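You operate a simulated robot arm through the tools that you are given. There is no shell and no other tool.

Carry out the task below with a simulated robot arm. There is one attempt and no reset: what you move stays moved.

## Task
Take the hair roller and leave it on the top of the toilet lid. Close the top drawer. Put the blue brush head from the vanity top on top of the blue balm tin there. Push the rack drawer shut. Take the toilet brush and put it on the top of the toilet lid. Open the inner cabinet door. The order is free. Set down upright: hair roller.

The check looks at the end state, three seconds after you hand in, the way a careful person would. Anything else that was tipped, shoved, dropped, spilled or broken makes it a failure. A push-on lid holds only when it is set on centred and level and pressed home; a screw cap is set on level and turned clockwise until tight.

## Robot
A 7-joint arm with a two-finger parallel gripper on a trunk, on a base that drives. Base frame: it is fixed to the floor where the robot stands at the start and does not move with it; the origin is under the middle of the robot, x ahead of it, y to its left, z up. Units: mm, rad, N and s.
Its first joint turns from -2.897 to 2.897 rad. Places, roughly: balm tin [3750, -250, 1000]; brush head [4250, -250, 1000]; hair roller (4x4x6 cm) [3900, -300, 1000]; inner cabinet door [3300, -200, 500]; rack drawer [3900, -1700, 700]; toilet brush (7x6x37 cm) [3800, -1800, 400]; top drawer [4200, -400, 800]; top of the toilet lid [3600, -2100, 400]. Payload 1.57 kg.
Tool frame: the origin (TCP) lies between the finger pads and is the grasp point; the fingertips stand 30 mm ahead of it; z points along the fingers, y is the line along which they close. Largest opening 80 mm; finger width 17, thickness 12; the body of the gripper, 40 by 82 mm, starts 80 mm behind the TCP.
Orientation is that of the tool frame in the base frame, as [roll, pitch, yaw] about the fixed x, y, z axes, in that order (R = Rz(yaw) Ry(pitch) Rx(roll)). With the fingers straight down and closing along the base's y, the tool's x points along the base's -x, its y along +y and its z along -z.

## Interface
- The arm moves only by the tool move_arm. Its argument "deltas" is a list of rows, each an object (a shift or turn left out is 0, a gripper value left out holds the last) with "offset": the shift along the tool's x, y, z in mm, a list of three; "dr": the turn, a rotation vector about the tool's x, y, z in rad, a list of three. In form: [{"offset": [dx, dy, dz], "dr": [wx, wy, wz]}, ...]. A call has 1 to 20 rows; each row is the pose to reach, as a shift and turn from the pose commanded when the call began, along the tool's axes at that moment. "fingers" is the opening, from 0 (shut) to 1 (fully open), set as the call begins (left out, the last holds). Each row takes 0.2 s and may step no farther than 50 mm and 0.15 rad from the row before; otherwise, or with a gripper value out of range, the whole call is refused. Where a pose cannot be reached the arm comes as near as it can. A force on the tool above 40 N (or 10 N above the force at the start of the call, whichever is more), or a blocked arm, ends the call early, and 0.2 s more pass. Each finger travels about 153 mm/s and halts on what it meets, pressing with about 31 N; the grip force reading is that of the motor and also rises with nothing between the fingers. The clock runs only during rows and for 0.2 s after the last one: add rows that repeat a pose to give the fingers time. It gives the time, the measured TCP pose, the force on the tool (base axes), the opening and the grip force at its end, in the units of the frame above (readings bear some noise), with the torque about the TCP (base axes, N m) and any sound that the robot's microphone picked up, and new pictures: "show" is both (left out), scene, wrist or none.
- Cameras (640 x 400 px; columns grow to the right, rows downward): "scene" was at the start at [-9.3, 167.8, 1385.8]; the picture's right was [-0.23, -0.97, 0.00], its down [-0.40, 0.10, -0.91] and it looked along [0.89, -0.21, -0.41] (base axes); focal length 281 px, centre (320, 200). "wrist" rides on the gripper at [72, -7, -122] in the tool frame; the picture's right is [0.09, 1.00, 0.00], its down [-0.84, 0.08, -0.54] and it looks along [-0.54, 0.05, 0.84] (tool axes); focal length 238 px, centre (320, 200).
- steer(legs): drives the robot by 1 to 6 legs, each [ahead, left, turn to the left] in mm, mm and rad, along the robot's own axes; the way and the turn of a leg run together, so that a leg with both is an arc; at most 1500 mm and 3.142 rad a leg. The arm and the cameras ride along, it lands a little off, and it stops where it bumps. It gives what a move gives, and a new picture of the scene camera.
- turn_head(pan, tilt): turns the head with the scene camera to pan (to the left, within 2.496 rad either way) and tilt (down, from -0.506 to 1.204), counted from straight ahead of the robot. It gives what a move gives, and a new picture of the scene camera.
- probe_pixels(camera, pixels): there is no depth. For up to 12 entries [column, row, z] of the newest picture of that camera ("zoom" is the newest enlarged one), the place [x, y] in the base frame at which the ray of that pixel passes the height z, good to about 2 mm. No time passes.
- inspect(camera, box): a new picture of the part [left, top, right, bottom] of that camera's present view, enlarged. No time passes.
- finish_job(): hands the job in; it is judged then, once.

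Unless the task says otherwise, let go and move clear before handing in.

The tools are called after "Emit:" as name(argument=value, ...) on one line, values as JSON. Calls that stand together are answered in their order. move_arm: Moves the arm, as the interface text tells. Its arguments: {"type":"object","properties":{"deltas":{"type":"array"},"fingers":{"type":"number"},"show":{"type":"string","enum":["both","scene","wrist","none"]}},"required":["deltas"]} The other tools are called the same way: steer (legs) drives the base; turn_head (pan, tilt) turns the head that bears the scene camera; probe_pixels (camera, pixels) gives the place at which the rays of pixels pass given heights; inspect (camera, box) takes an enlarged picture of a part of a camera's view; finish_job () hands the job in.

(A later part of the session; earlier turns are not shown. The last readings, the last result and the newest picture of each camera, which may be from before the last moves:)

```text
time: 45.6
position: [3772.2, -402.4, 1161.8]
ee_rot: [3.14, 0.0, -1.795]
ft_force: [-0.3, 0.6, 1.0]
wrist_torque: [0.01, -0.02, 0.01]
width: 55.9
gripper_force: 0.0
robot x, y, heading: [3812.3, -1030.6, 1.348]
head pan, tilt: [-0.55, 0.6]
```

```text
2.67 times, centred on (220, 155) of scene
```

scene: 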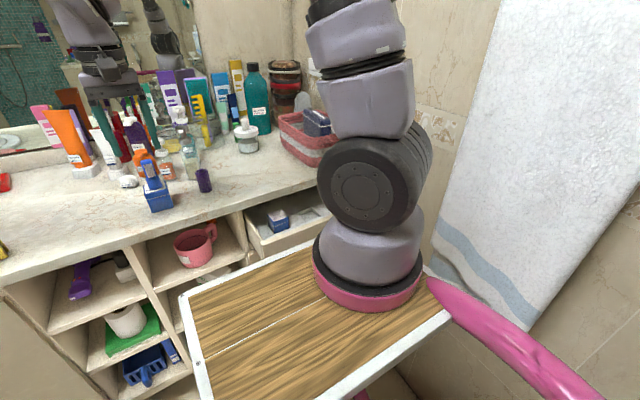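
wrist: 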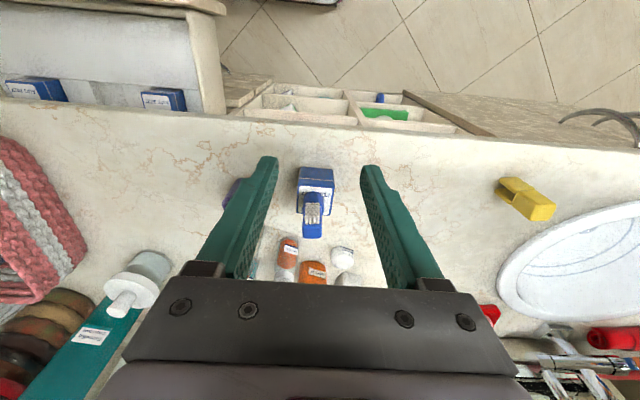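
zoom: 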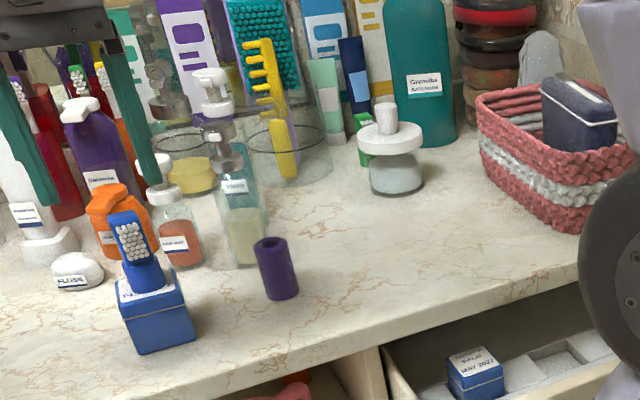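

The brush head stays put. I probe the drawer's edges in the wrist view (side panel near columns 195-225).

Emit:
probe_pixels(camera="wrist", pixels=[[222, 10, 860], [222, 10, 830], [218, 108, 860], [195, 12, 840], [130, 2, 860], [252, 118, 930], [0, 97, 930], [460, 140, 930]])

Emit:
steer(legs=[[-250, 0, 0]])

Emit:
turn_head(pan=-0.1, tilt=0.75)

```text
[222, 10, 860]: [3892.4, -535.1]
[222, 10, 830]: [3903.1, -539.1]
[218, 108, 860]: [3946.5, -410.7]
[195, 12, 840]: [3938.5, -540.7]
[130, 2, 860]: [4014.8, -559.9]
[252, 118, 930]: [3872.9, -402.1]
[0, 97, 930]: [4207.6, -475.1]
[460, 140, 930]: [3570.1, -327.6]
```

```text
time: 46.6
position: [3749.4, -429.3, 1161.6]
ee_rot: [-3.141, 0.001, -1.784]
ft_force: [0.0, 0.3, 0.7]
wrist_torque: [-0.01, -0.02, 0.03]
width: 56.0
gripper_force: 0.1
robot x, y, heading: [3802.3, -1057.6, 1.358]
head pan, tilt: [-0.55, 0.6]
stopped in leg 1: the robot was blocked; the commanded pose is now the measured one
```

scene: 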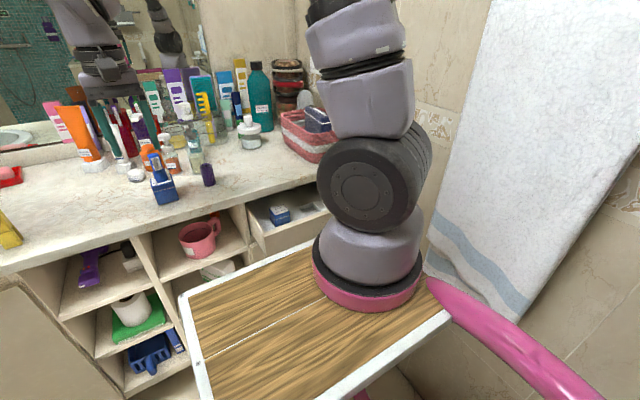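

```text
time: 47.5
position: [3749.8, -429.7, 1162.1]
ee_rot: [-3.141, -0.001, -1.784]
ft_force: [-0.7, 0.2, 0.1]
wrist_torque: [-0.01, 0.0, 0.03]
width: 56.1
gripper_force: 0.1
robot x, y, heading: [3799.2, -1053.6, 1.361]
head pan, tilt: [-0.099, 0.75]
```

scene: 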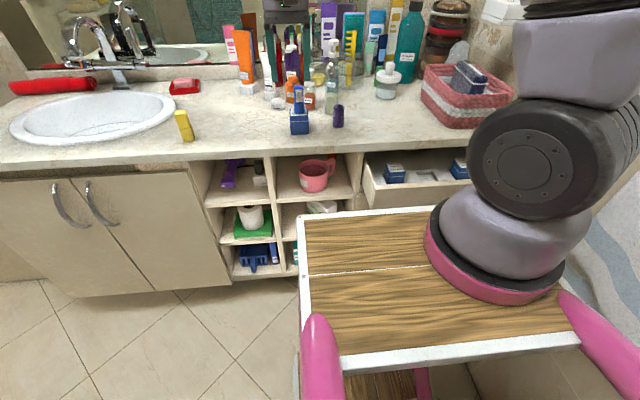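

The base bumped after 30 mm backing. I look behind to see what it touched.

Emit:
turn_head(pan=-2.45, tilt=0.6)

Emit:
turn_head(pan=2.45, tilt=0.7)

```text
time: 49.6
position: [3749.5, -429.8, 1161.0]
ee_rot: [3.141, 0.001, -1.782]
ft_force: [0.5, 0.0, 0.0]
wrist_torque: [-0.02, 0.03, 0.03]
width: 55.9
gripper_force: 0.0
robot x, y, heading: [3796.9, -1056.9, 1.366]
head pan, tilt: [-2.45, 0.6]
```

scene: 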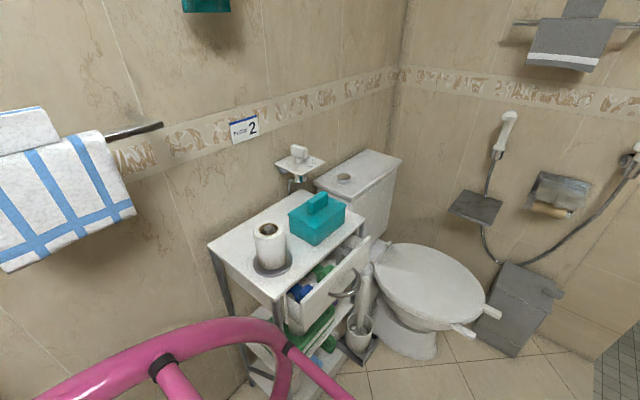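

```text
time: 53.5
position: [3748.8, -428.5, 1162.5]
ee_rot: [-3.141, 0.0, -1.784]
ft_force: [0.2, -0.5, 0.3]
wrist_torque: [-0.01, -0.03, 0.0]
width: 56.0
gripper_force: 0.1
robot x, y, heading: [3805.4, -1055.5, 1.356]
head pan, tilt: [2.45, 0.7]
```

scene: 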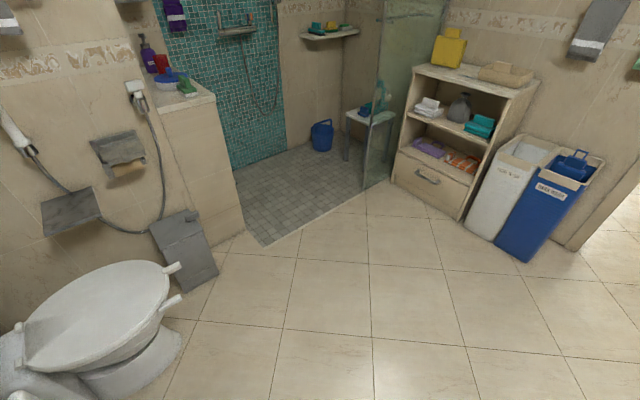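

The handlebar seems to have touched the rack's corner, but everything on the rack still stands. I zoom to check after moving away: forward 30, then left 260.

Emit:
steer(legs=[[30, 0, 0], [0, 260, 0]])

Emit:
turn_head(pan=-2.3, tilt=0.6)

Emit:
inspect(camera="scene", box=[100, 100, 500, 400])

```text
time: 55.8
position: [3498.8, -345.4, 1162.0]
ee_rot: [-3.14, 0.0, -1.779]
ft_force: [0.0, 0.3, -0.3]
wrist_torque: [-0.02, 0.0, 0.04]
width: 56.1
gripper_force: 0.2
robot x, y, heading: [3550.6, -973.7, 1.361]
head pan, tilt: [2.45, 0.7]
```

scene: 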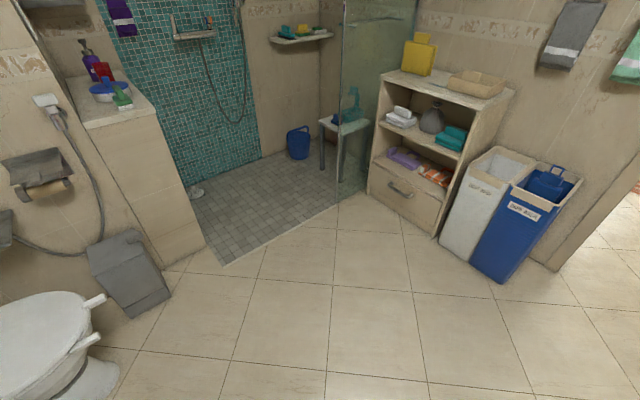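

```text
time: 59.6
position: [3498.4, -346.0, 1161.4]
ee_rot: [-3.141, -0.001, -1.78]
ft_force: [0.7, 0.5, -0.1]
wrist_torque: [-0.02, 0.02, 0.0]
width: 56.0
gripper_force: 0.0
robot x, y, heading: [3550.7, -972.8, 1.359]
head pan, tilt: [-2.3, 0.6]
```

scene: 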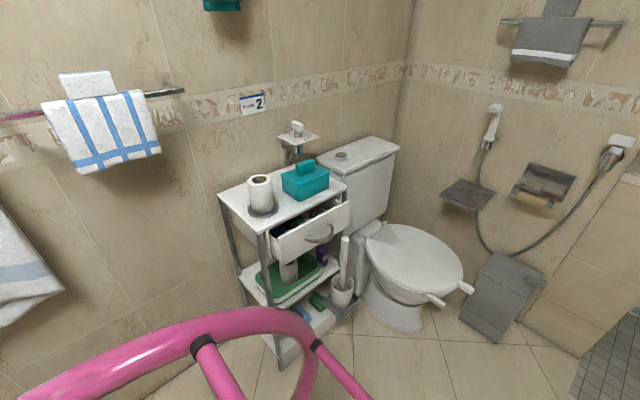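

```text
1.33 times, centred on (300, 250) of scene
```

zoom: 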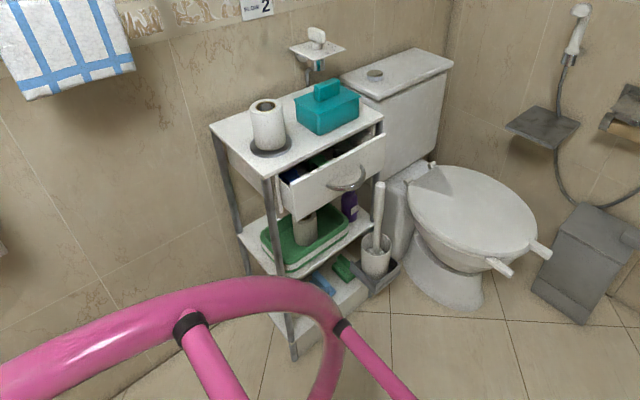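

The rack is fine. Now I look at the open drawer from this new standpoint.

Emit:
turn_head(pan=-0.45, tilt=0.6)

Emit:
inspect(camera="scene", box=[160, 80, 400, 280])

```text
time: 61.4
position: [3499.0, -344.8, 1161.5]
ee_rot: [-3.142, 0.0, -1.782]
ft_force: [0.4, 0.8, 0.0]
wrist_torque: [-0.03, 0.05, -0.01]
width: 55.9
gripper_force: 0.0
robot x, y, heading: [3547.7, -971.2, 1.36]
head pan, tilt: [-0.45, 0.6]
```

scene: 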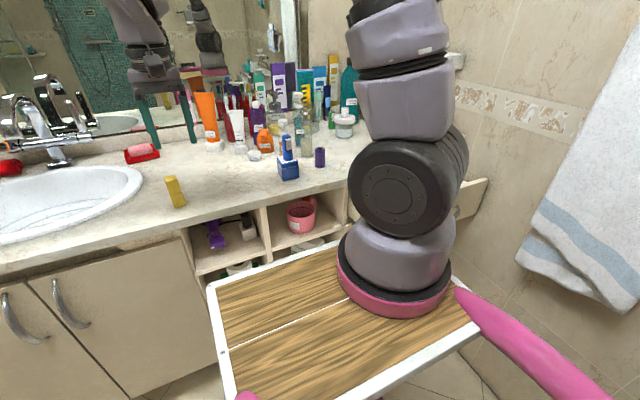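

```text
2.00 times, centred on (280, 180) of scene
```

zoom: 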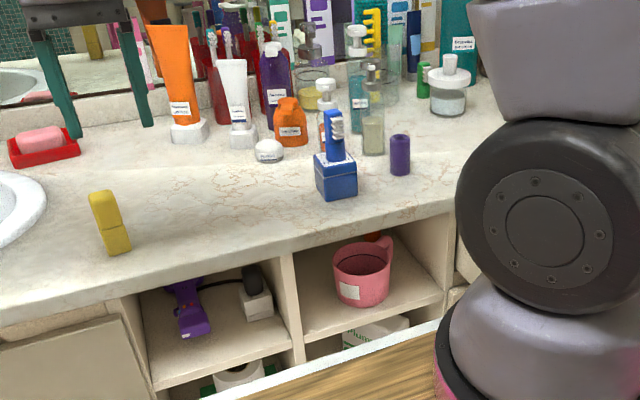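

The shoulder hides the drawer from this heading. I'll shift left 100 mm and turn right to face along the vanity, so the drawer is at my front left.

Emit:
steer(legs=[[-60, 100, 0], [0, 0, -1.585]])

Emit:
turn_head(pan=0.5, tilt=0.6)

Emit:
inspect(camera="scene", box=[200, 80, 520, 280])

```text
time: 66.5
position: [4071.0, -980.5, 1162.0]
ee_rot: [-3.141, -0.001, 2.894]
ft_force: [0.1, -0.3, 0.0]
wrist_torque: [0.01, 0.02, 0.01]
width: 55.8
gripper_force: 0.1
robot x, y, heading: [3442.8, -1012.0, -0.247]
head pan, tilt: [-0.45, 0.6]
```

scene: 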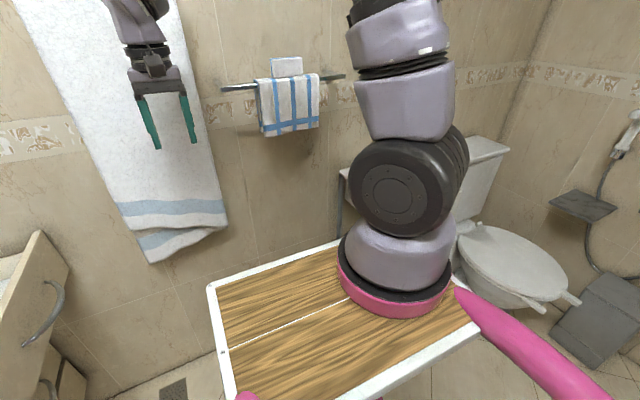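

```text
time: 67.8
position: [4071.0, -980.5, 1160.9]
ee_rot: [-3.141, -0.001, 2.893]
ft_force: [0.1, 0.8, -0.7]
wrist_torque: [0.0, 0.01, 0.0]
width: 55.9
gripper_force: 0.1
robot x, y, heading: [3442.6, -1009.7, -0.246]
head pan, tilt: [0.499, 0.6]
```

scene: 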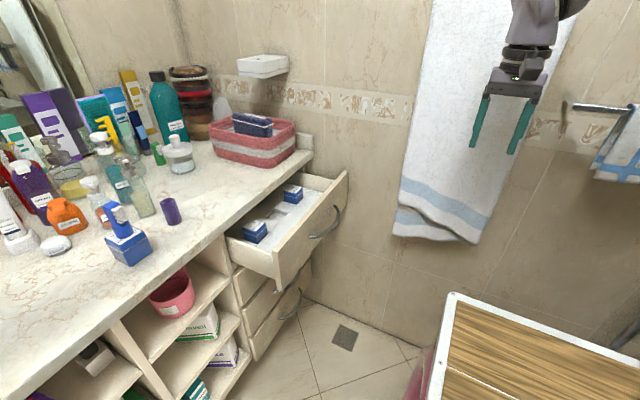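

```text
2.00 times, centred on (360, 180) of scene
```

zoom: 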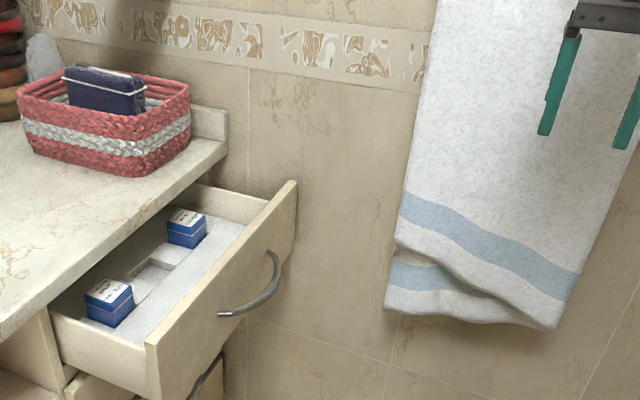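

Now the drawer front is plain: near top corner (275,254), far top corner (348,171), handle in the middle. I probe it at several heights.

Emit:
probe_pixels(camera="scene", pixels=[[275, 254, 890], [275, 254, 870], [275, 254, 850], [275, 254, 830], [348, 171, 890], [348, 171, 870], [348, 171, 850], [348, 171, 830], [277, 289, 780], [277, 289, 750], [312, 240, 800], [250, 355, 500]])

```text
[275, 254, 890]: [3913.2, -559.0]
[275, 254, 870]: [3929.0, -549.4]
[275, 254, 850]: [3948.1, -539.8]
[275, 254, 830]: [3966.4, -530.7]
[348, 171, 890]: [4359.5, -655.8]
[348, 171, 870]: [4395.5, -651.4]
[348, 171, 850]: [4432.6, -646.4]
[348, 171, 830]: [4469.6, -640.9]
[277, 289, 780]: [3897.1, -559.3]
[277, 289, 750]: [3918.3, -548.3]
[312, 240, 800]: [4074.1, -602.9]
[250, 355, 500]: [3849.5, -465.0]
```

The drawer face is at v≈338 (in vanity-aligned axes), z 745-870, handle starting ~150 mm from the near end. I bring the closed gripper in front of it, turned to face the vanity.

Emit:
move_arm(deltas=[{"offset": [15, 25, 0], "dr": [0, 0, -0.145]}, {"offset": [30, 50, 5], "dr": [0, 0, -0.29]}, {"offset": [45, 75, 15], "dr": [0, 0, -0.435]}, {"offset": [60, 100, 30], "dr": [0, 0, -0.58]}, {"offset": [75, 125, 45], "dr": [0, 0, -0.725]}, {"offset": [90, 150, 60], "dr": [0, 0, -0.87]}, {"offset": [105, 175, 75], "dr": [0, 0, -1.015]}, {"offset": [120, 200, 95], "dr": [0, 0, -1.16]}, {"offset": [135, 225, 115], "dr": [0, 0, -1.305]}, {"offset": [150, 250, 135], "dr": [0, 0, -1.45]}, {"offset": [164, 276, 160], "dr": [0, 0, -1.595]}, {"offset": [164, 276, 160], "dr": [0, 0, -1.595]}], fingers=0)

```text
time: 70.4
position: [3980.1, -672.5, 1001.5]
ee_rot: [3.14, -0.002, -1.793]
ft_force: [-0.5, -1.1, -1.1]
wrist_torque: [-0.02, 0.01, -0.03]
width: 0.0
gripper_force: 21.4
robot x, y, heading: [3442.4, -1011.7, -0.246]
head pan, tilt: [0.499, 0.6]
```

scene: 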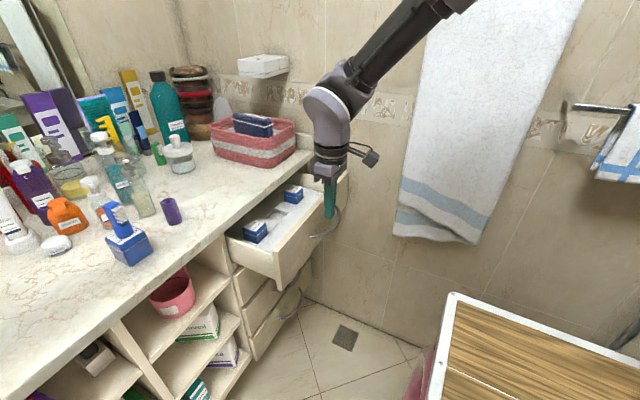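
wrist: 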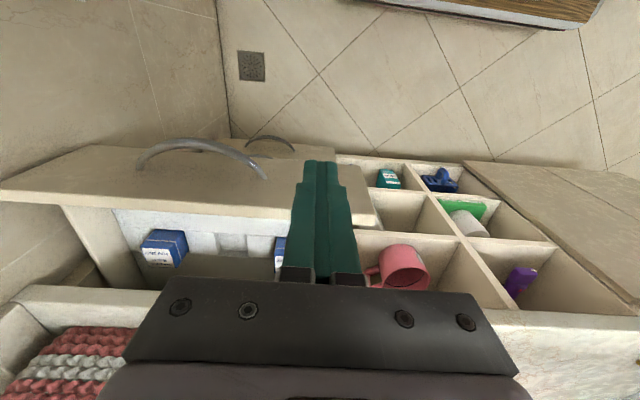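

The wrist shows the drawer's front face with the handle at (200,150). I probe the top edge and handle for the contact point.

Emit:
probe_pixels(camera="wrist", pixels=[[285, 212, 870], [375, 222, 870], [150, 202, 870], [268, 178, 810], [138, 165, 810], [285, 212, 850], [375, 222, 850], [337, 158, 745]])

```text
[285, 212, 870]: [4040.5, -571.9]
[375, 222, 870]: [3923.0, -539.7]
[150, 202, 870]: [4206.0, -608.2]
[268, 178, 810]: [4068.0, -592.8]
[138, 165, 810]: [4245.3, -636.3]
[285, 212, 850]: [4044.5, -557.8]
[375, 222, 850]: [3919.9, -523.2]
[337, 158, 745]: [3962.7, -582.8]
```

Drawer edge confirmed (v≈343). I descend and tilt the fingers toward the drawer face.

Emit:
move_arm(deltas=[{"offset": [0, 0, 25], "dr": [0, -0.125, 0]}, {"offset": [0, 0, 50], "dr": [0, -0.25, 0]}, {"offset": [0, 0, 75], "dr": [0, -0.375, 0]}, {"offset": [0, 0, 100], "dr": [0, -0.5, 0]}, {"offset": [0, 0, 120], "dr": [0, -0.625, 0]}, {"offset": [0, 0, 140], "dr": [0, -0.75, 0]}, {"offset": [0, 0, 155], "dr": [0, -0.875, 0]}, {"offset": [0, 0, 170], "dr": [0, -1.0, 0]}, {"offset": [0, 0, 170], "dr": [0, -1.0, 0]}], fingers=0)

```text
time: 72.4
position: [3979.2, -672.1, 830.4]
ee_rot: [-3.14, 1.002, -1.795]
ft_force: [0.2, -0.2, 0.0]
wrist_torque: [0.02, -0.03, 0.01]
width: 0.0
gripper_force: 21.6
robot x, y, heading: [3441.1, -1010.7, -0.246]
head pan, tilt: [0.499, 0.6]
```

scene: 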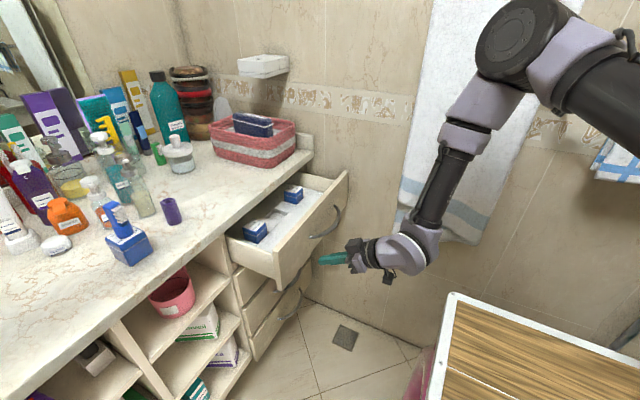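
wrist: 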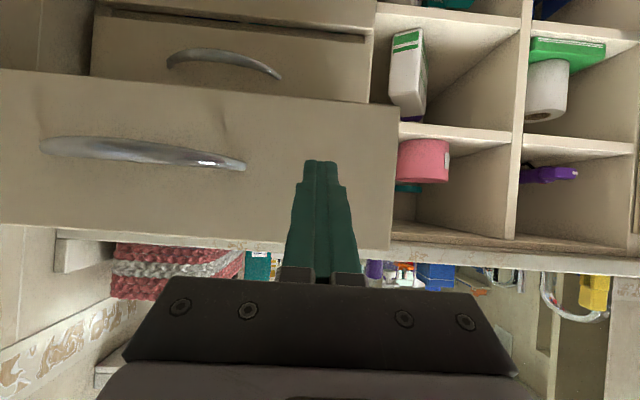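

The fingertips face the panel right of the handle. I push along +v gently; first approach and 60 mm of push.

Emit:
move_arm(deltas=[{"offset": [-16.2, 0, 25.2]}, {"offset": [-32.4, 0, 50.4]}, {"offset": [-43.2, 0, 67.2]}, {"offset": [-48.6, 0, 75.6]}, {"offset": [-54, 0, 84]}, {"offset": [-59.4, 0, 92.4]}, {"offset": [-64.8, 0, 100.8]}, {"offset": [-70.2, 0, 109.2]}, {"offset": [-75.6, 0, 117.6]}, {"offset": [-81, 0, 126]}], fingers=0)

```text
time: 74.6
position: [4013.5, -525.3, 832.7]
ee_rot: [-3.141, 1.0, -1.795]
ft_force: [-0.3, -0.7, 1.0]
wrist_torque: [-0.05, 0.0, 0.03]
width: 0.0
gripper_force: 21.2
robot x, y, heading: [3445.3, -1005.2, -0.251]
head pan, tilt: [0.499, 0.6]
```

scene: 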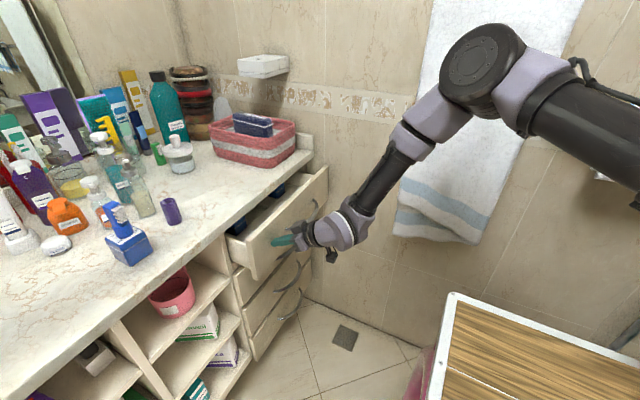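
wrist: 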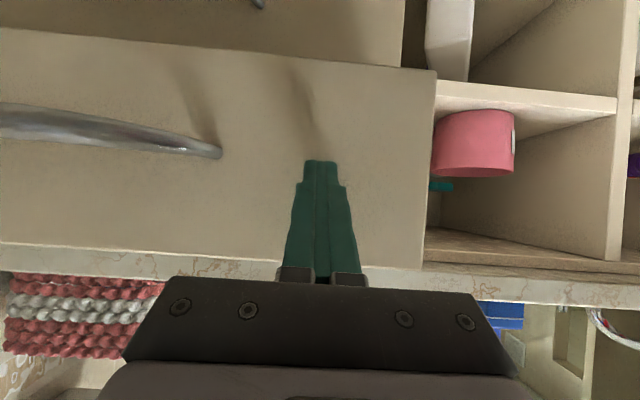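

It slides easily. I continue to push until it seats.

Emit:
move_arm(deltas=[{"offset": [-5.4, 0, 8.4]}, {"offset": [-10.8, 0, 16.8]}, {"offset": [-16.2, 0, 25.2]}, {"offset": [-21.6, 0, 33.6]}, {"offset": [-27, 0, 42]}, {"offset": [-32.4, 0, 50.4]}, {"offset": [-37.8, 0, 58.8]}, {"offset": [-43.2, 0, 67.2]}, {"offset": [-48.6, 0, 75.6]}], fingers=0)

Emit:
inspect(camera="scene", box=[200, 120, 400, 280])

```text
time: 76.6
position: [4031.2, -444.8, 830.0]
ee_rot: [3.136, 0.991, -1.799]
ft_force: [-6.1, -20.3, 10.3]
wrist_torque: [0.13, -0.01, 0.08]
width: 0.0
gripper_force: 21.4
robot x, y, heading: [3443.9, -1009.4, -0.251]
head pan, tilt: [0.499, 0.6]
stopped in row 9: the force on the tool passed its limit at 73 N (the readings are from after the stop); the commanded pose is now the measured one
```

scene: 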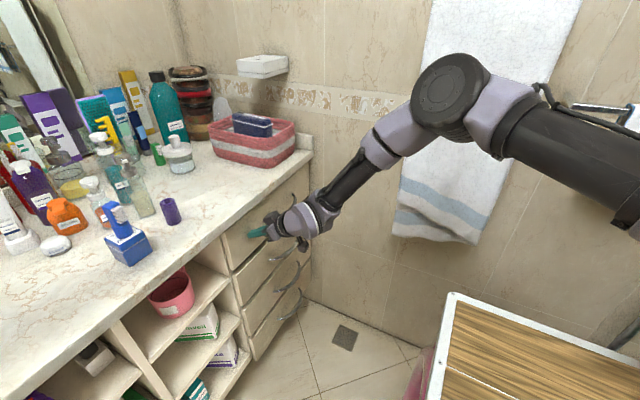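
wrist: 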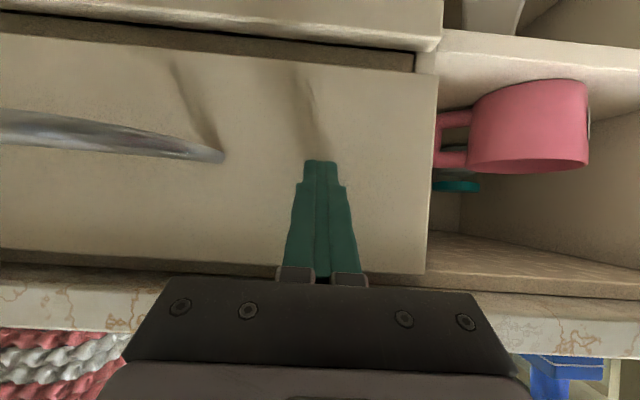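

```text
2.50 times, centred on (300, 200) of scene
```

zoom: 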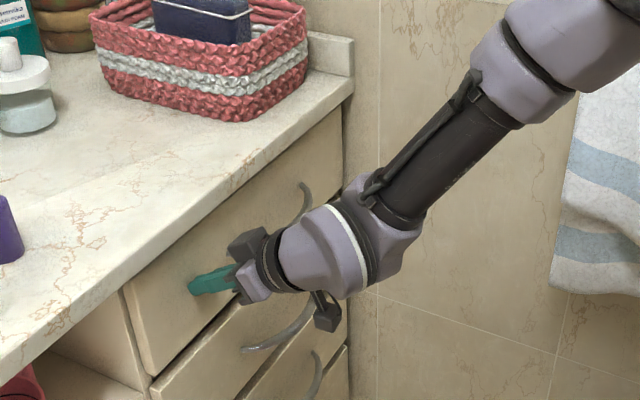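

The drawer hit its stop (73 N) and is flush. I back away and raise/untilt the tool.

Emit:
move_arm(deltas=[{"offset": [21.6, 0, -33.6]}, {"offset": [43.2, 0, -67.2]}, {"offset": [64.8, 0, -100.8]}, {"offset": [86.4, 0, -134.4]}, {"offset": [100, 0, -155]}], fingers=0)

Emit:
inspect(camera="scene", box=[180, 120, 400, 380])

```text
time: 77.8
position: [3992.1, -623.3, 831.7]
ee_rot: [3.14, 0.996, -1.796]
ft_force: [-0.5, -0.6, -0.4]
wrist_torque: [-0.03, -0.01, -0.02]
width: 0.1
gripper_force: 21.4
robot x, y, heading: [3444.4, -1010.7, -0.248]
head pan, tilt: [0.499, 0.6]
```

scene: 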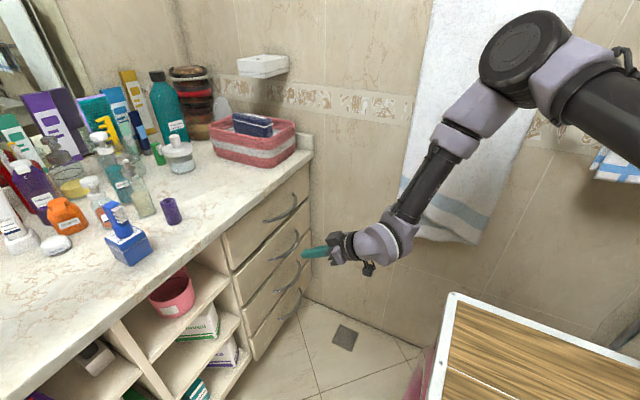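
wrist: 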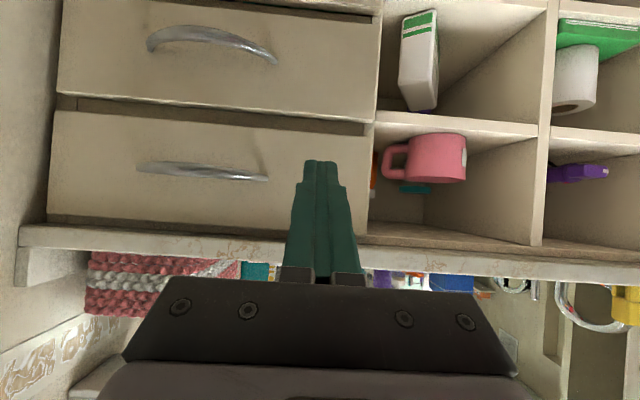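

```text
1.54 times, centred on (290, 250) of scene
```

zoom: 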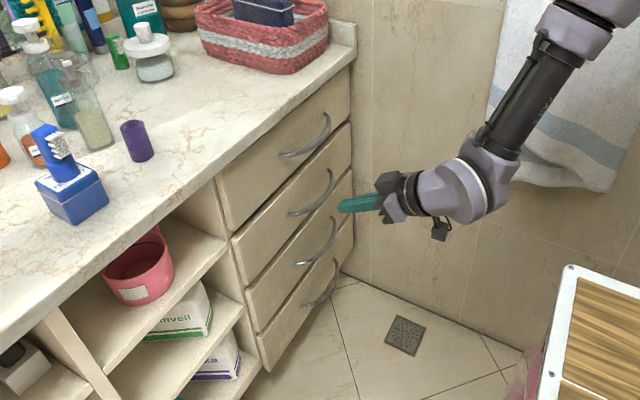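

The top drawer is shut. I raise and untilt the tool before going for the roller.

Emit:
move_arm(deltas=[{"offset": [-33.6, 0, -21.6], "dr": [0, 0.125, 0]}, {"offset": [-67.2, 0, -43.2], "dr": [0, 0.25, 0]}, {"offset": [-100.8, 0, -64.8], "dr": [0, 0.375, 0]}, {"offset": [-134.4, 0, -86.4], "dr": [0, 0.5, 0]}, {"offset": [-168, 0, -108], "dr": [0, 0.625, 0]}, {"offset": [-201.6, 0, -129.6], "dr": [0, 0.75, 0]}, {"offset": [-235.2, 0, -151.2], "dr": [0, 0.875, 0]}, {"offset": [-268.8, 0, -172.8], "dr": [0, 1.0, 0]}, {"offset": [-268.8, 0, -172.8], "dr": [0, 1.0, 0]}], fingers=1)

```text
time: 79.8
position: [3993.2, -622.0, 1149.9]
ee_rot: [3.139, -0.007, -1.794]
ft_force: [0.3, 0.6, -0.4]
wrist_torque: [-0.01, -0.02, -0.01]
width: 80.1
gripper_force: 0.1
robot x, y, heading: [3443.7, -1010.9, -0.249]
head pan, tilt: [0.499, 0.6]
```

scene: 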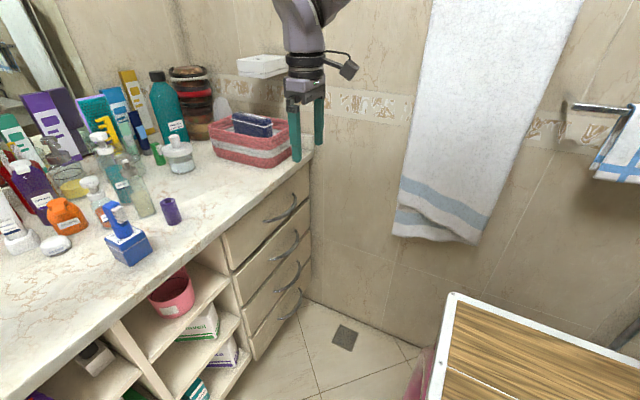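
wrist: 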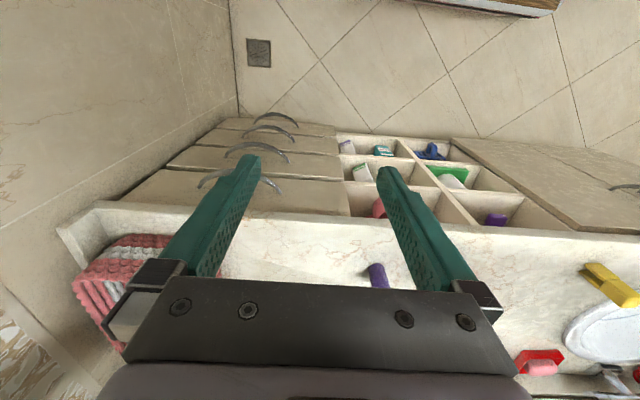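

I move above the roller (about 3921,-292).

Emit:
move_arm(deltas=[{"offset": [-42, 20, 0]}, {"offset": [-84, 40, 0]}, {"offset": [-126, 60, 5]}, {"offset": [-168, 80, 10]}, {"offset": [-210, 100, 15]}, {"offset": [-252, 120, 20]}, {"offset": [-296, 141, 30]}, {"offset": [-296, 141, 30]}], fingers=1)

Emit:
inspect(camera="wrist", box=[240, 60, 400, 200])

```text
time: 81.6
position: [3905.3, -394.8, 1105.5]
ee_rot: [3.14, -0.007, -1.794]
ft_force: [-0.7, -0.8, -0.3]
wrist_torque: [-0.02, -0.02, 0.0]
width: 79.8
gripper_force: 0.1
out of reach, approached as far as the arm can: row 5, 6, 7, 8
robot x, y, heading: [3443.3, -1011.0, -0.246]
head pan, tilt: [0.499, 0.6]
```

scene: 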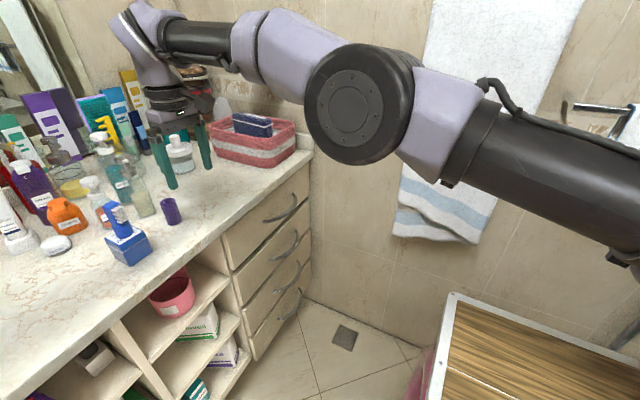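
wrist: 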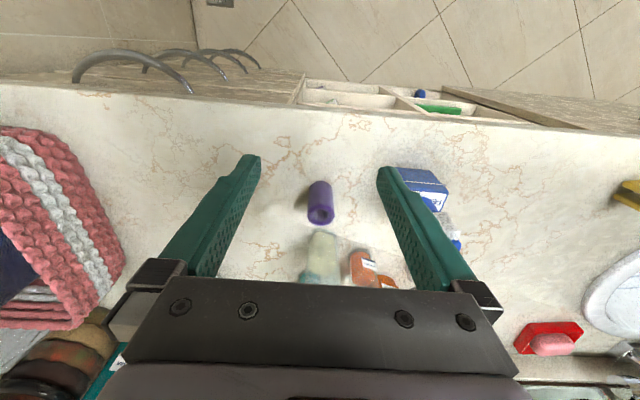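

```text
2.86 times, centred on (320, 130) of wrist
```

zoom: 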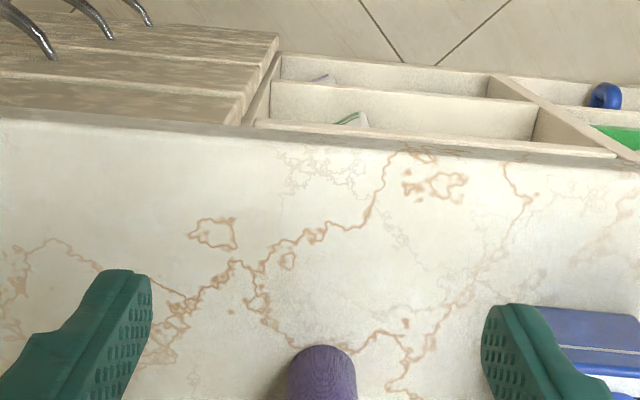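

Out of reach from here. I retract 160 mm, then drive left 190 mm and come back.

Emit:
move_arm(deltas=[{"offset": [40, 0, -10]}, {"offset": [80, 0, -20]}, {"offset": [120, 0, -30]}, {"offset": [165, 0, -40]}], show="none")

Emit:
steer(legs=[[-20, 190, 0.02]])

```text
time: 82.6
position: [3867.9, -553.2, 1145.4]
ee_rot: [3.139, -0.008, -1.795]
ft_force: [-1.3, 0.8, -0.3]
wrist_torque: [-0.05, 0.01, 0.0]
width: 79.9
gripper_force: 0.0
robot x, y, heading: [3444.3, -1009.5, -0.252]
head pan, tilt: [0.499, 0.6]
```

```text
time: 84.2
position: [3882.3, -357.3, 1145.5]
ee_rot: [3.138, -0.006, -1.773]
ft_force: [-0.4, -0.8, 0.3]
wrist_torque: [0.01, 0.01, -0.04]
width: 79.9
gripper_force: 0.1
robot x, y, heading: [3468.6, -820.0, -0.229]
head pan, tilt: [0.499, 0.6]
```

scene: 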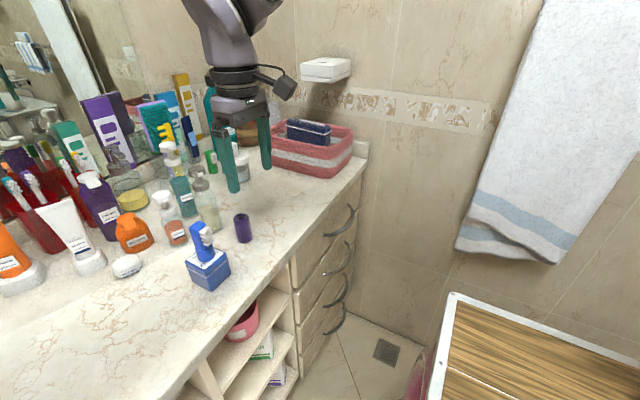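

Now the roller is about 75 mm away; I hover over it and look with the wrist camera.

Emit:
move_arm(deltas=[{"offset": [-36, -12, 10]}, {"offset": [-72, -25, 35]}, {"offset": [-72, -25, 35]}], fingers=1)

Emit:
inspect(camera="wrist", box=[240, 70, 400, 270])

```text
time: 85.0
position: [3923.0, -291.8, 1110.8]
ee_rot: [3.141, -0.008, -1.773]
ft_force: [-0.2, 0.2, 0.1]
wrist_torque: [0.02, -0.01, -0.01]
width: 79.9
gripper_force: 0.0
robot x, y, heading: [3465.4, -821.8, -0.227]
head pan, tilt: [0.499, 0.6]
```

scene: 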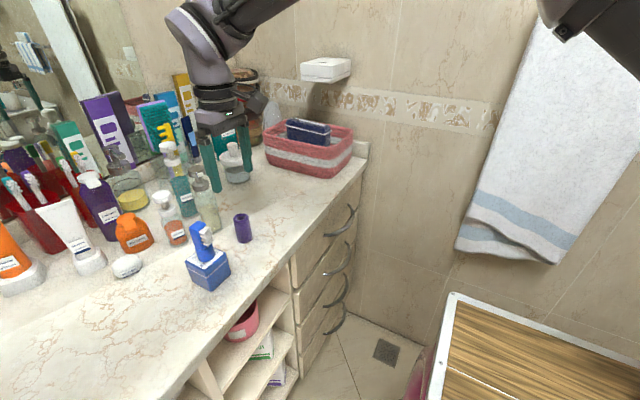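
wrist: 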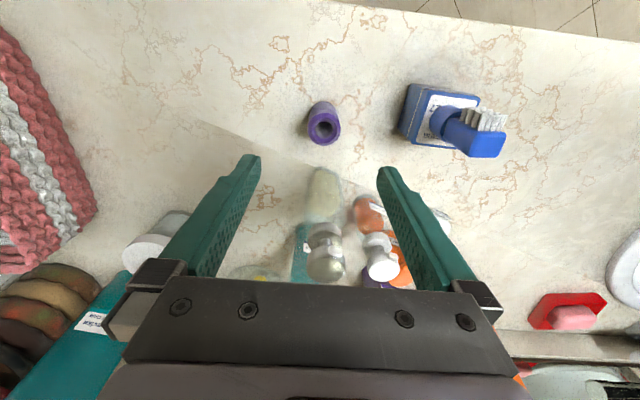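

```text
2.00 times, centred on (320, 170) of wrist
```

zoom: 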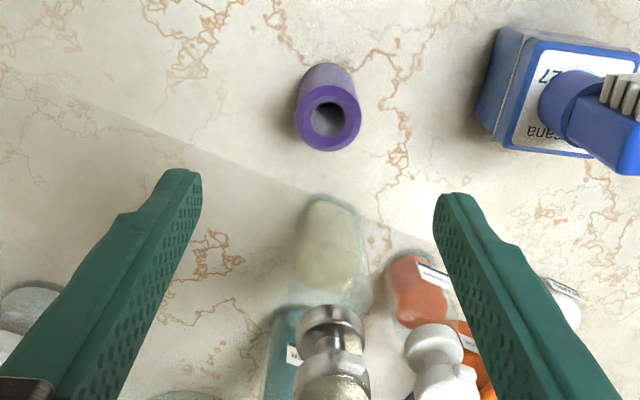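

The roller's top centre is at wrist (324.5,128.5). The pump bottle behind it is close, so I check clearance.

Emit:
probe_pixels(camera="wrist", pixels=[[324.5, 128.5, 990], [324.5, 128.5, 995], [323, 112, 930], [310, 126, 990], [340, 128, 990], [323, 168, 960], [325, 240, 1080], [325, 240, 1050], [325, 262, 1080]])

Emit:
inspect(camera="scene", box=[140, 120, 300, 300])

```text
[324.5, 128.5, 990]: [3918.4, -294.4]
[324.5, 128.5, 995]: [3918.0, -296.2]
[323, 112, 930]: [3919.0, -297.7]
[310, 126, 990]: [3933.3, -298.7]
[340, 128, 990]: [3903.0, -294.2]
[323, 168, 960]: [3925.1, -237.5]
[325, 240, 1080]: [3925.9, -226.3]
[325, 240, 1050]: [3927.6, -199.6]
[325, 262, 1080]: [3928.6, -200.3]
```

```text
2.22 times, centred on (220, 210) of scene
```

zoom: 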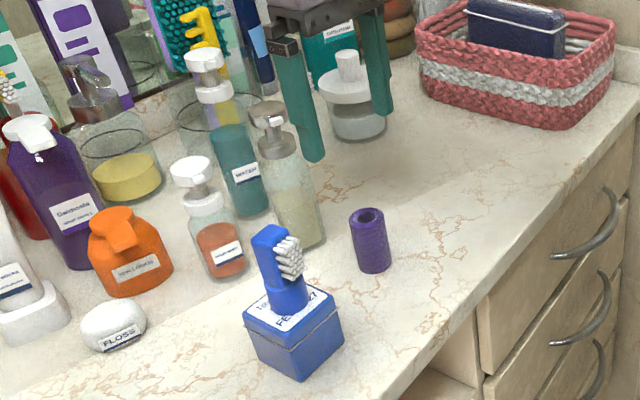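

Clearance is fine. I descend on the roller centred at (3918,-295) to TCP z≈970 and close.

Emit:
move_arm(deltas=[{"offset": [4.4, 4.2, 40]}, {"offset": [4.4, 4.2, 80]}, {"offset": [4.4, 4.2, 115]}, {"offset": [4.4, 4.2, 141]}, {"offset": [4.4, 4.2, 141]}], fingers=1)

Emit:
inspect(camera="scene", box=[140, 120, 300, 300])

```text
time: 86.2
position: [3916.7, -295.5, 969.1]
ee_rot: [3.14, -0.007, -1.773]
ft_force: [-0.9, -0.7, 0.1]
wrist_torque: [-0.03, 0.01, 0.03]
width: 80.3
gripper_force: 0.2
robot x, y, heading: [3470.3, -817.5, -0.228]
head pan, tilt: [0.499, 0.6]
```

scene: 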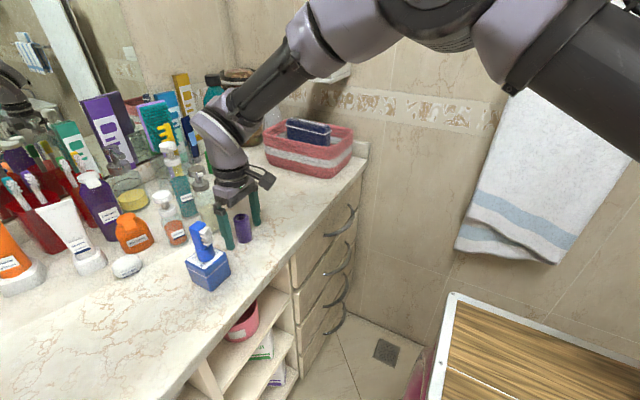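
wrist: 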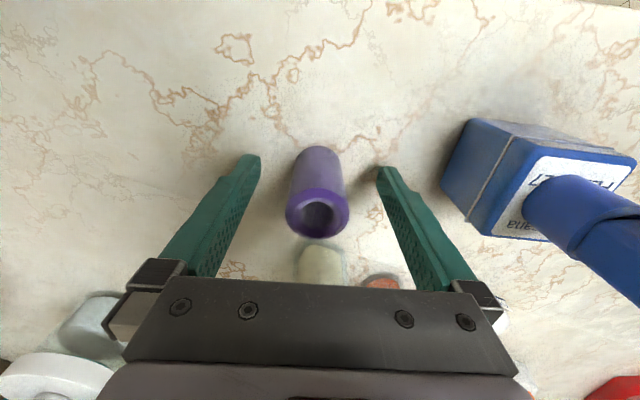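

```text
2.22 times, centred on (220, 210) of scene
```

zoom: 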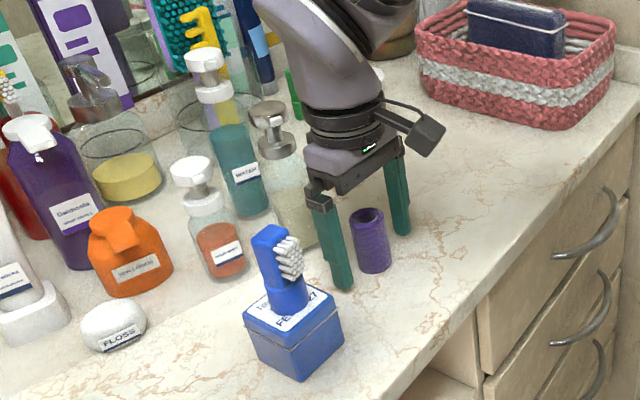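

The roller is between the fingers. I close, then lift straight up.

Emit:
move_arm(deltas=[{"offset": [0, 0, 0]}, {"offset": [0, 0, 0]}, {"offset": [0, 0, 0]}], fingers=0, show="none")

Emit:
move_arm(deltas=[{"offset": [0, 0, -40]}, {"offset": [0, 0, -80]}, {"offset": [0, 0, -120]}, {"offset": [0, 0, -160]}, {"offset": [40, 0, -180]}, {"offset": [80, 0, -180]}, {"offset": [120, 0, -180]}, {"offset": [160, 0, -180]}, {"offset": [200, 0, -180]}])

```text
time: 87.0
position: [3915.7, -295.8, 970.1]
ee_rot: [3.14, -0.008, -1.773]
ft_force: [0.2, -0.6, 0.0]
wrist_torque: [0.02, -0.02, 0.01]
width: 31.5
gripper_force: 31.3
robot x, y, heading: [3468.5, -818.8, -0.224]
head pan, tilt: [0.499, 0.6]
```

```text
time: 89.0
position: [3876.6, -490.6, 1149.2]
ee_rot: [3.14, -0.008, -1.773]
ft_force: [0.5, -0.1, -0.8]
wrist_torque: [-0.05, 0.0, -0.01]
width: 31.4
gripper_force: 30.9
robot x, y, heading: [3468.7, -819.4, -0.229]
head pan, tilt: [0.499, 0.6]
```

scene: 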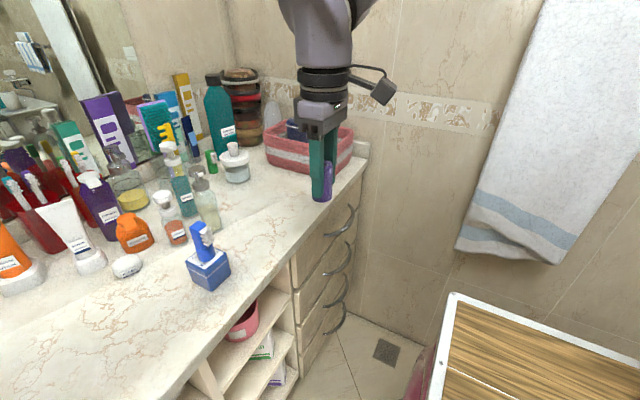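
wrist: 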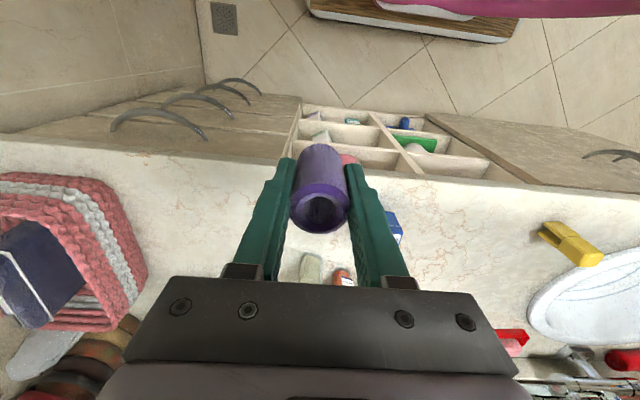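

Roller held (31 mm). I swing the arm back to straight ahead for driving.

Emit:
move_arm(deltas=[{"offset": [35, -24.7, 0], "dr": [0, 0, 0.133]}, {"offset": [70, -49.3, 0], "dr": [0, 0, 0.267]}, {"offset": [105, -74, 0], "dr": [0, 0, 0.4]}, {"offset": [140, -98.7, 0], "dr": [0, 0, 0.533]}, {"offset": [175, -123.3, 0], "dr": [0, 0, 0.667]}, {"offset": [210, -148, 0], "dr": [0, 0, 0.8]}, {"offset": [245, -172.7, 0], "dr": [0, 0, 0.933]}, {"offset": [280, -197.3, 0], "dr": [0, 0, 1.067]}, {"offset": [315, -222, 0], "dr": [0, 0, 1.2]}, {"offset": [350, -246.7, 0], "dr": [0, 0, 1.333]}, {"offset": [385, -271.3, 0], "dr": [0, 0, 1.467]}, {"offset": [420, -296, 0], "dr": [0, 0, 1.6]}, {"offset": [420, -296, 0], "dr": [0, 0, 1.6]}], show="none")

Emit:
steer(legs=[[-150, -450, 0]])

Emit:
turn_head(pan=-0.2, tilt=0.6)

```text
time: 91.8
position: [4080.9, -961.8, 1152.7]
ee_rot: [-3.134, -0.002, 2.908]
ft_force: [-0.4, 0.0, 0.4]
wrist_torque: [0.0, 0.0, -0.04]
width: 31.8
gripper_force: 31.0
robot x, y, heading: [3465.2, -821.7, -0.23]
head pan, tilt: [0.499, 0.6]
```

```text
time: 94.6
position: [3835.5, -1368.6, 1154.0]
ee_rot: [-3.136, 0.0, 2.911]
ft_force: [-0.1, 0.0, -0.7]
wrist_torque: [0.06, -0.01, -0.01]
width: 31.8
gripper_force: 30.5
robot x, y, heading: [3218.2, -1229.7, -0.228]
head pan, tilt: [0.499, 0.6]
```

scene: 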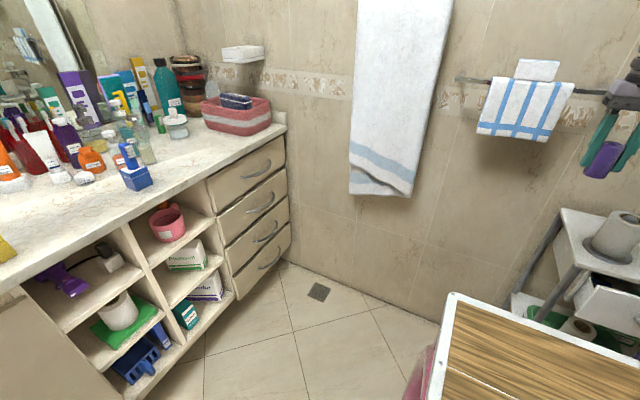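

```text
time: 95.7
position: [3835.5, -1367.9, 1153.2]
ee_rot: [-3.134, -0.001, 2.91]
ft_force: [-0.4, -0.3, -0.4]
wrist_torque: [0.01, 0.01, 0.0]
width: 31.9
gripper_force: 31.3
robot x, y, heading: [3218.2, -1231.9, -0.225]
head pan, tilt: [-0.201, 0.6]
```

scene: 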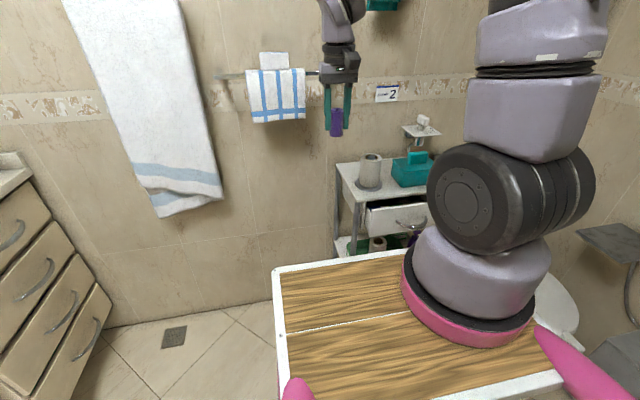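

The arm base hides the toilet from this side. I'll turn right to face the side wall so that rack, brush and toilet lie to my left front, then move next to them.

Emit:
steer(legs=[[0, 0, -1.57], [200, 150, 0]])

Emit:
turn_head(pan=0.75, tilt=0.75)

```text
time: 101.3
position: [3182.1, -2071.9, 1152.7]
ee_rot: [-3.134, -0.002, 1.34]
ft_force: [0.3, -0.1, 0.4]
wrist_torque: [0.05, -0.01, -0.01]
width: 31.3
gripper_force: 30.8
robot x, y, heading: [3327.1, -1454.8, -1.796]
head pan, tilt: [-0.201, 0.6]
```

scene: 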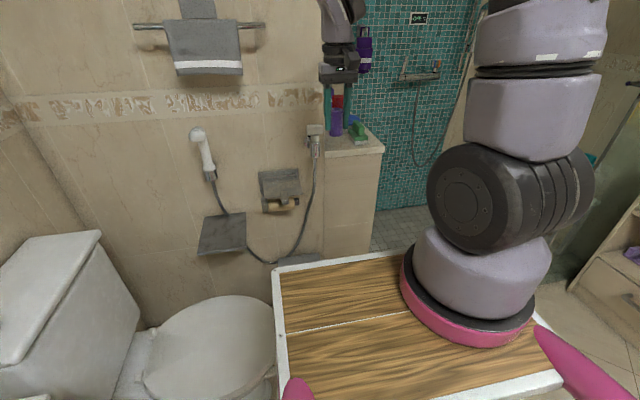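

```text
time: 102.5
position: [3182.8, -2071.1, 1154.1]
ee_rot: [-3.136, -0.003, 1.339]
ft_force: [-0.8, 0.1, -0.9]
wrist_torque: [-0.02, -0.01, 0.01]
width: 31.7
gripper_force: 31.0
robot x, y, heading: [3331.6, -1460.8, -1.795]
head pan, tilt: [0.75, 0.75]
```

scene: 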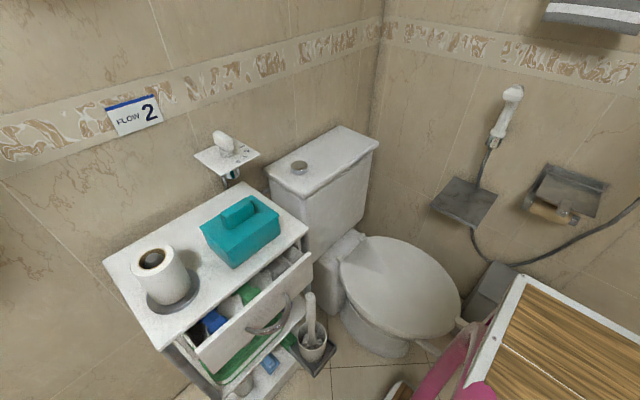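

Great view: rack drawer (255,310), brush handle (311,320) in cup (313,345), lid (400,285). I zoom in.

Emit:
inspect(camera="scene", box=[120, 200, 480, 400])

Emit:
probe_pixels(camera="scene", pixels=[[400, 285, 420], [342, 250, 420], [400, 236, 420], [462, 300, 420], [372, 322, 420], [311, 297, 550], [313, 350, 350], [200, 362, 650], [313, 262, 700], [207, 370, 600], [430, 335, 420], [161, 348, 740]])

```text
1.78 times, centred on (300, 300) of scene
```

zoom: 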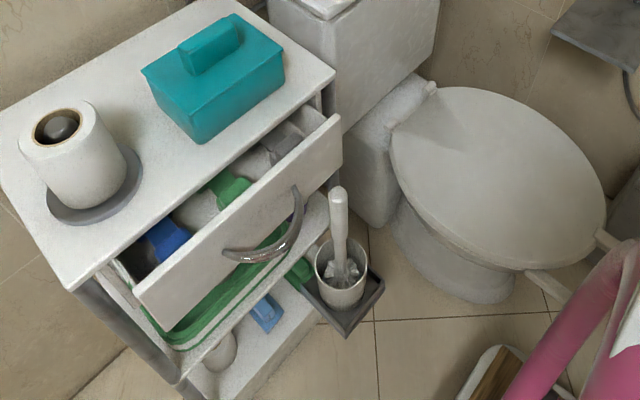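

```text
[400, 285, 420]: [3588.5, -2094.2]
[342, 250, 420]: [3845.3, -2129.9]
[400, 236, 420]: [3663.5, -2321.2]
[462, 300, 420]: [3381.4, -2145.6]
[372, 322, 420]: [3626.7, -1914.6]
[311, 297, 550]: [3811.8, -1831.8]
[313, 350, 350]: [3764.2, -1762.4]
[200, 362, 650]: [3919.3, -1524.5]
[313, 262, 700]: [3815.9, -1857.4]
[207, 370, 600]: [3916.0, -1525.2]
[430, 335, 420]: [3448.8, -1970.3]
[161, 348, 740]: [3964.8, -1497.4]
```

Lid spans about u 3770-4190 and is centred near (3590,-2095). I'll bring the roller over the far side of the lid, partly lowered, to test reach.

Emit:
move_arm(deltas=[{"offset": [-3, 39, 0]}, {"offset": [-6, 78, 20]}, {"offset": [-9, 117, 40]}, {"offset": [-12, 156, 62]}, {"offset": [-15, 195, 84]}, {"offset": [-18, 234, 106]}, {"offset": [-21, 273, 130]}, {"offset": [-24, 312, 154]}, {"offset": [-27, 351, 178]}, {"offset": [-30, 390, 202]}, {"offset": [-33, 429, 226]}, {"offset": [-36, 467, 250]}, {"offset": [-36, 467, 250]}], fingers=0)

```text
time: 105.3
position: [3626.1, -2213.3, 901.0]
ee_rot: [-3.134, -0.001, 1.338]
ft_force: [0.3, 0.3, -0.7]
wrist_torque: [0.01, 0.0, 0.01]
width: 31.6
gripper_force: 31.5
robot x, y, heading: [3324.1, -1456.1, -1.801]
head pan, tilt: [0.75, 0.75]
```

scene: 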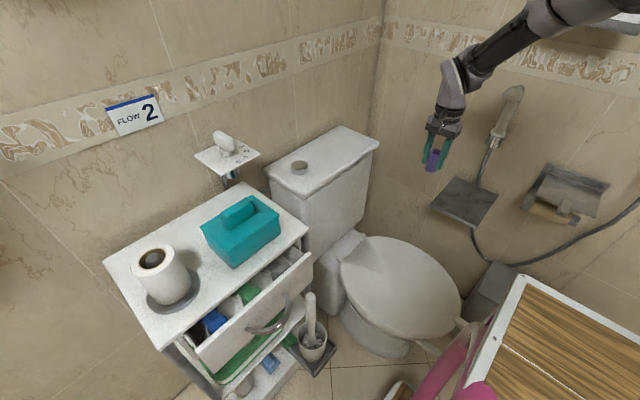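
wrist: 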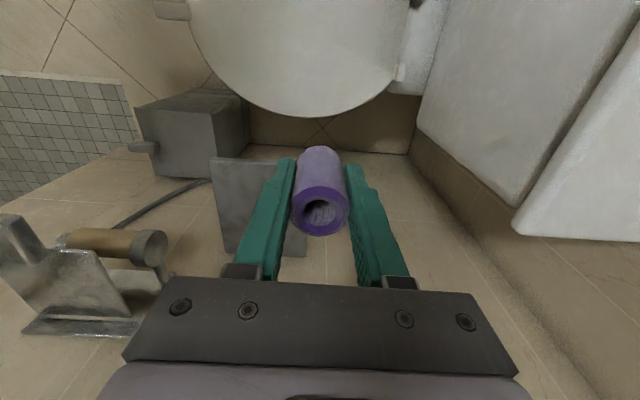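

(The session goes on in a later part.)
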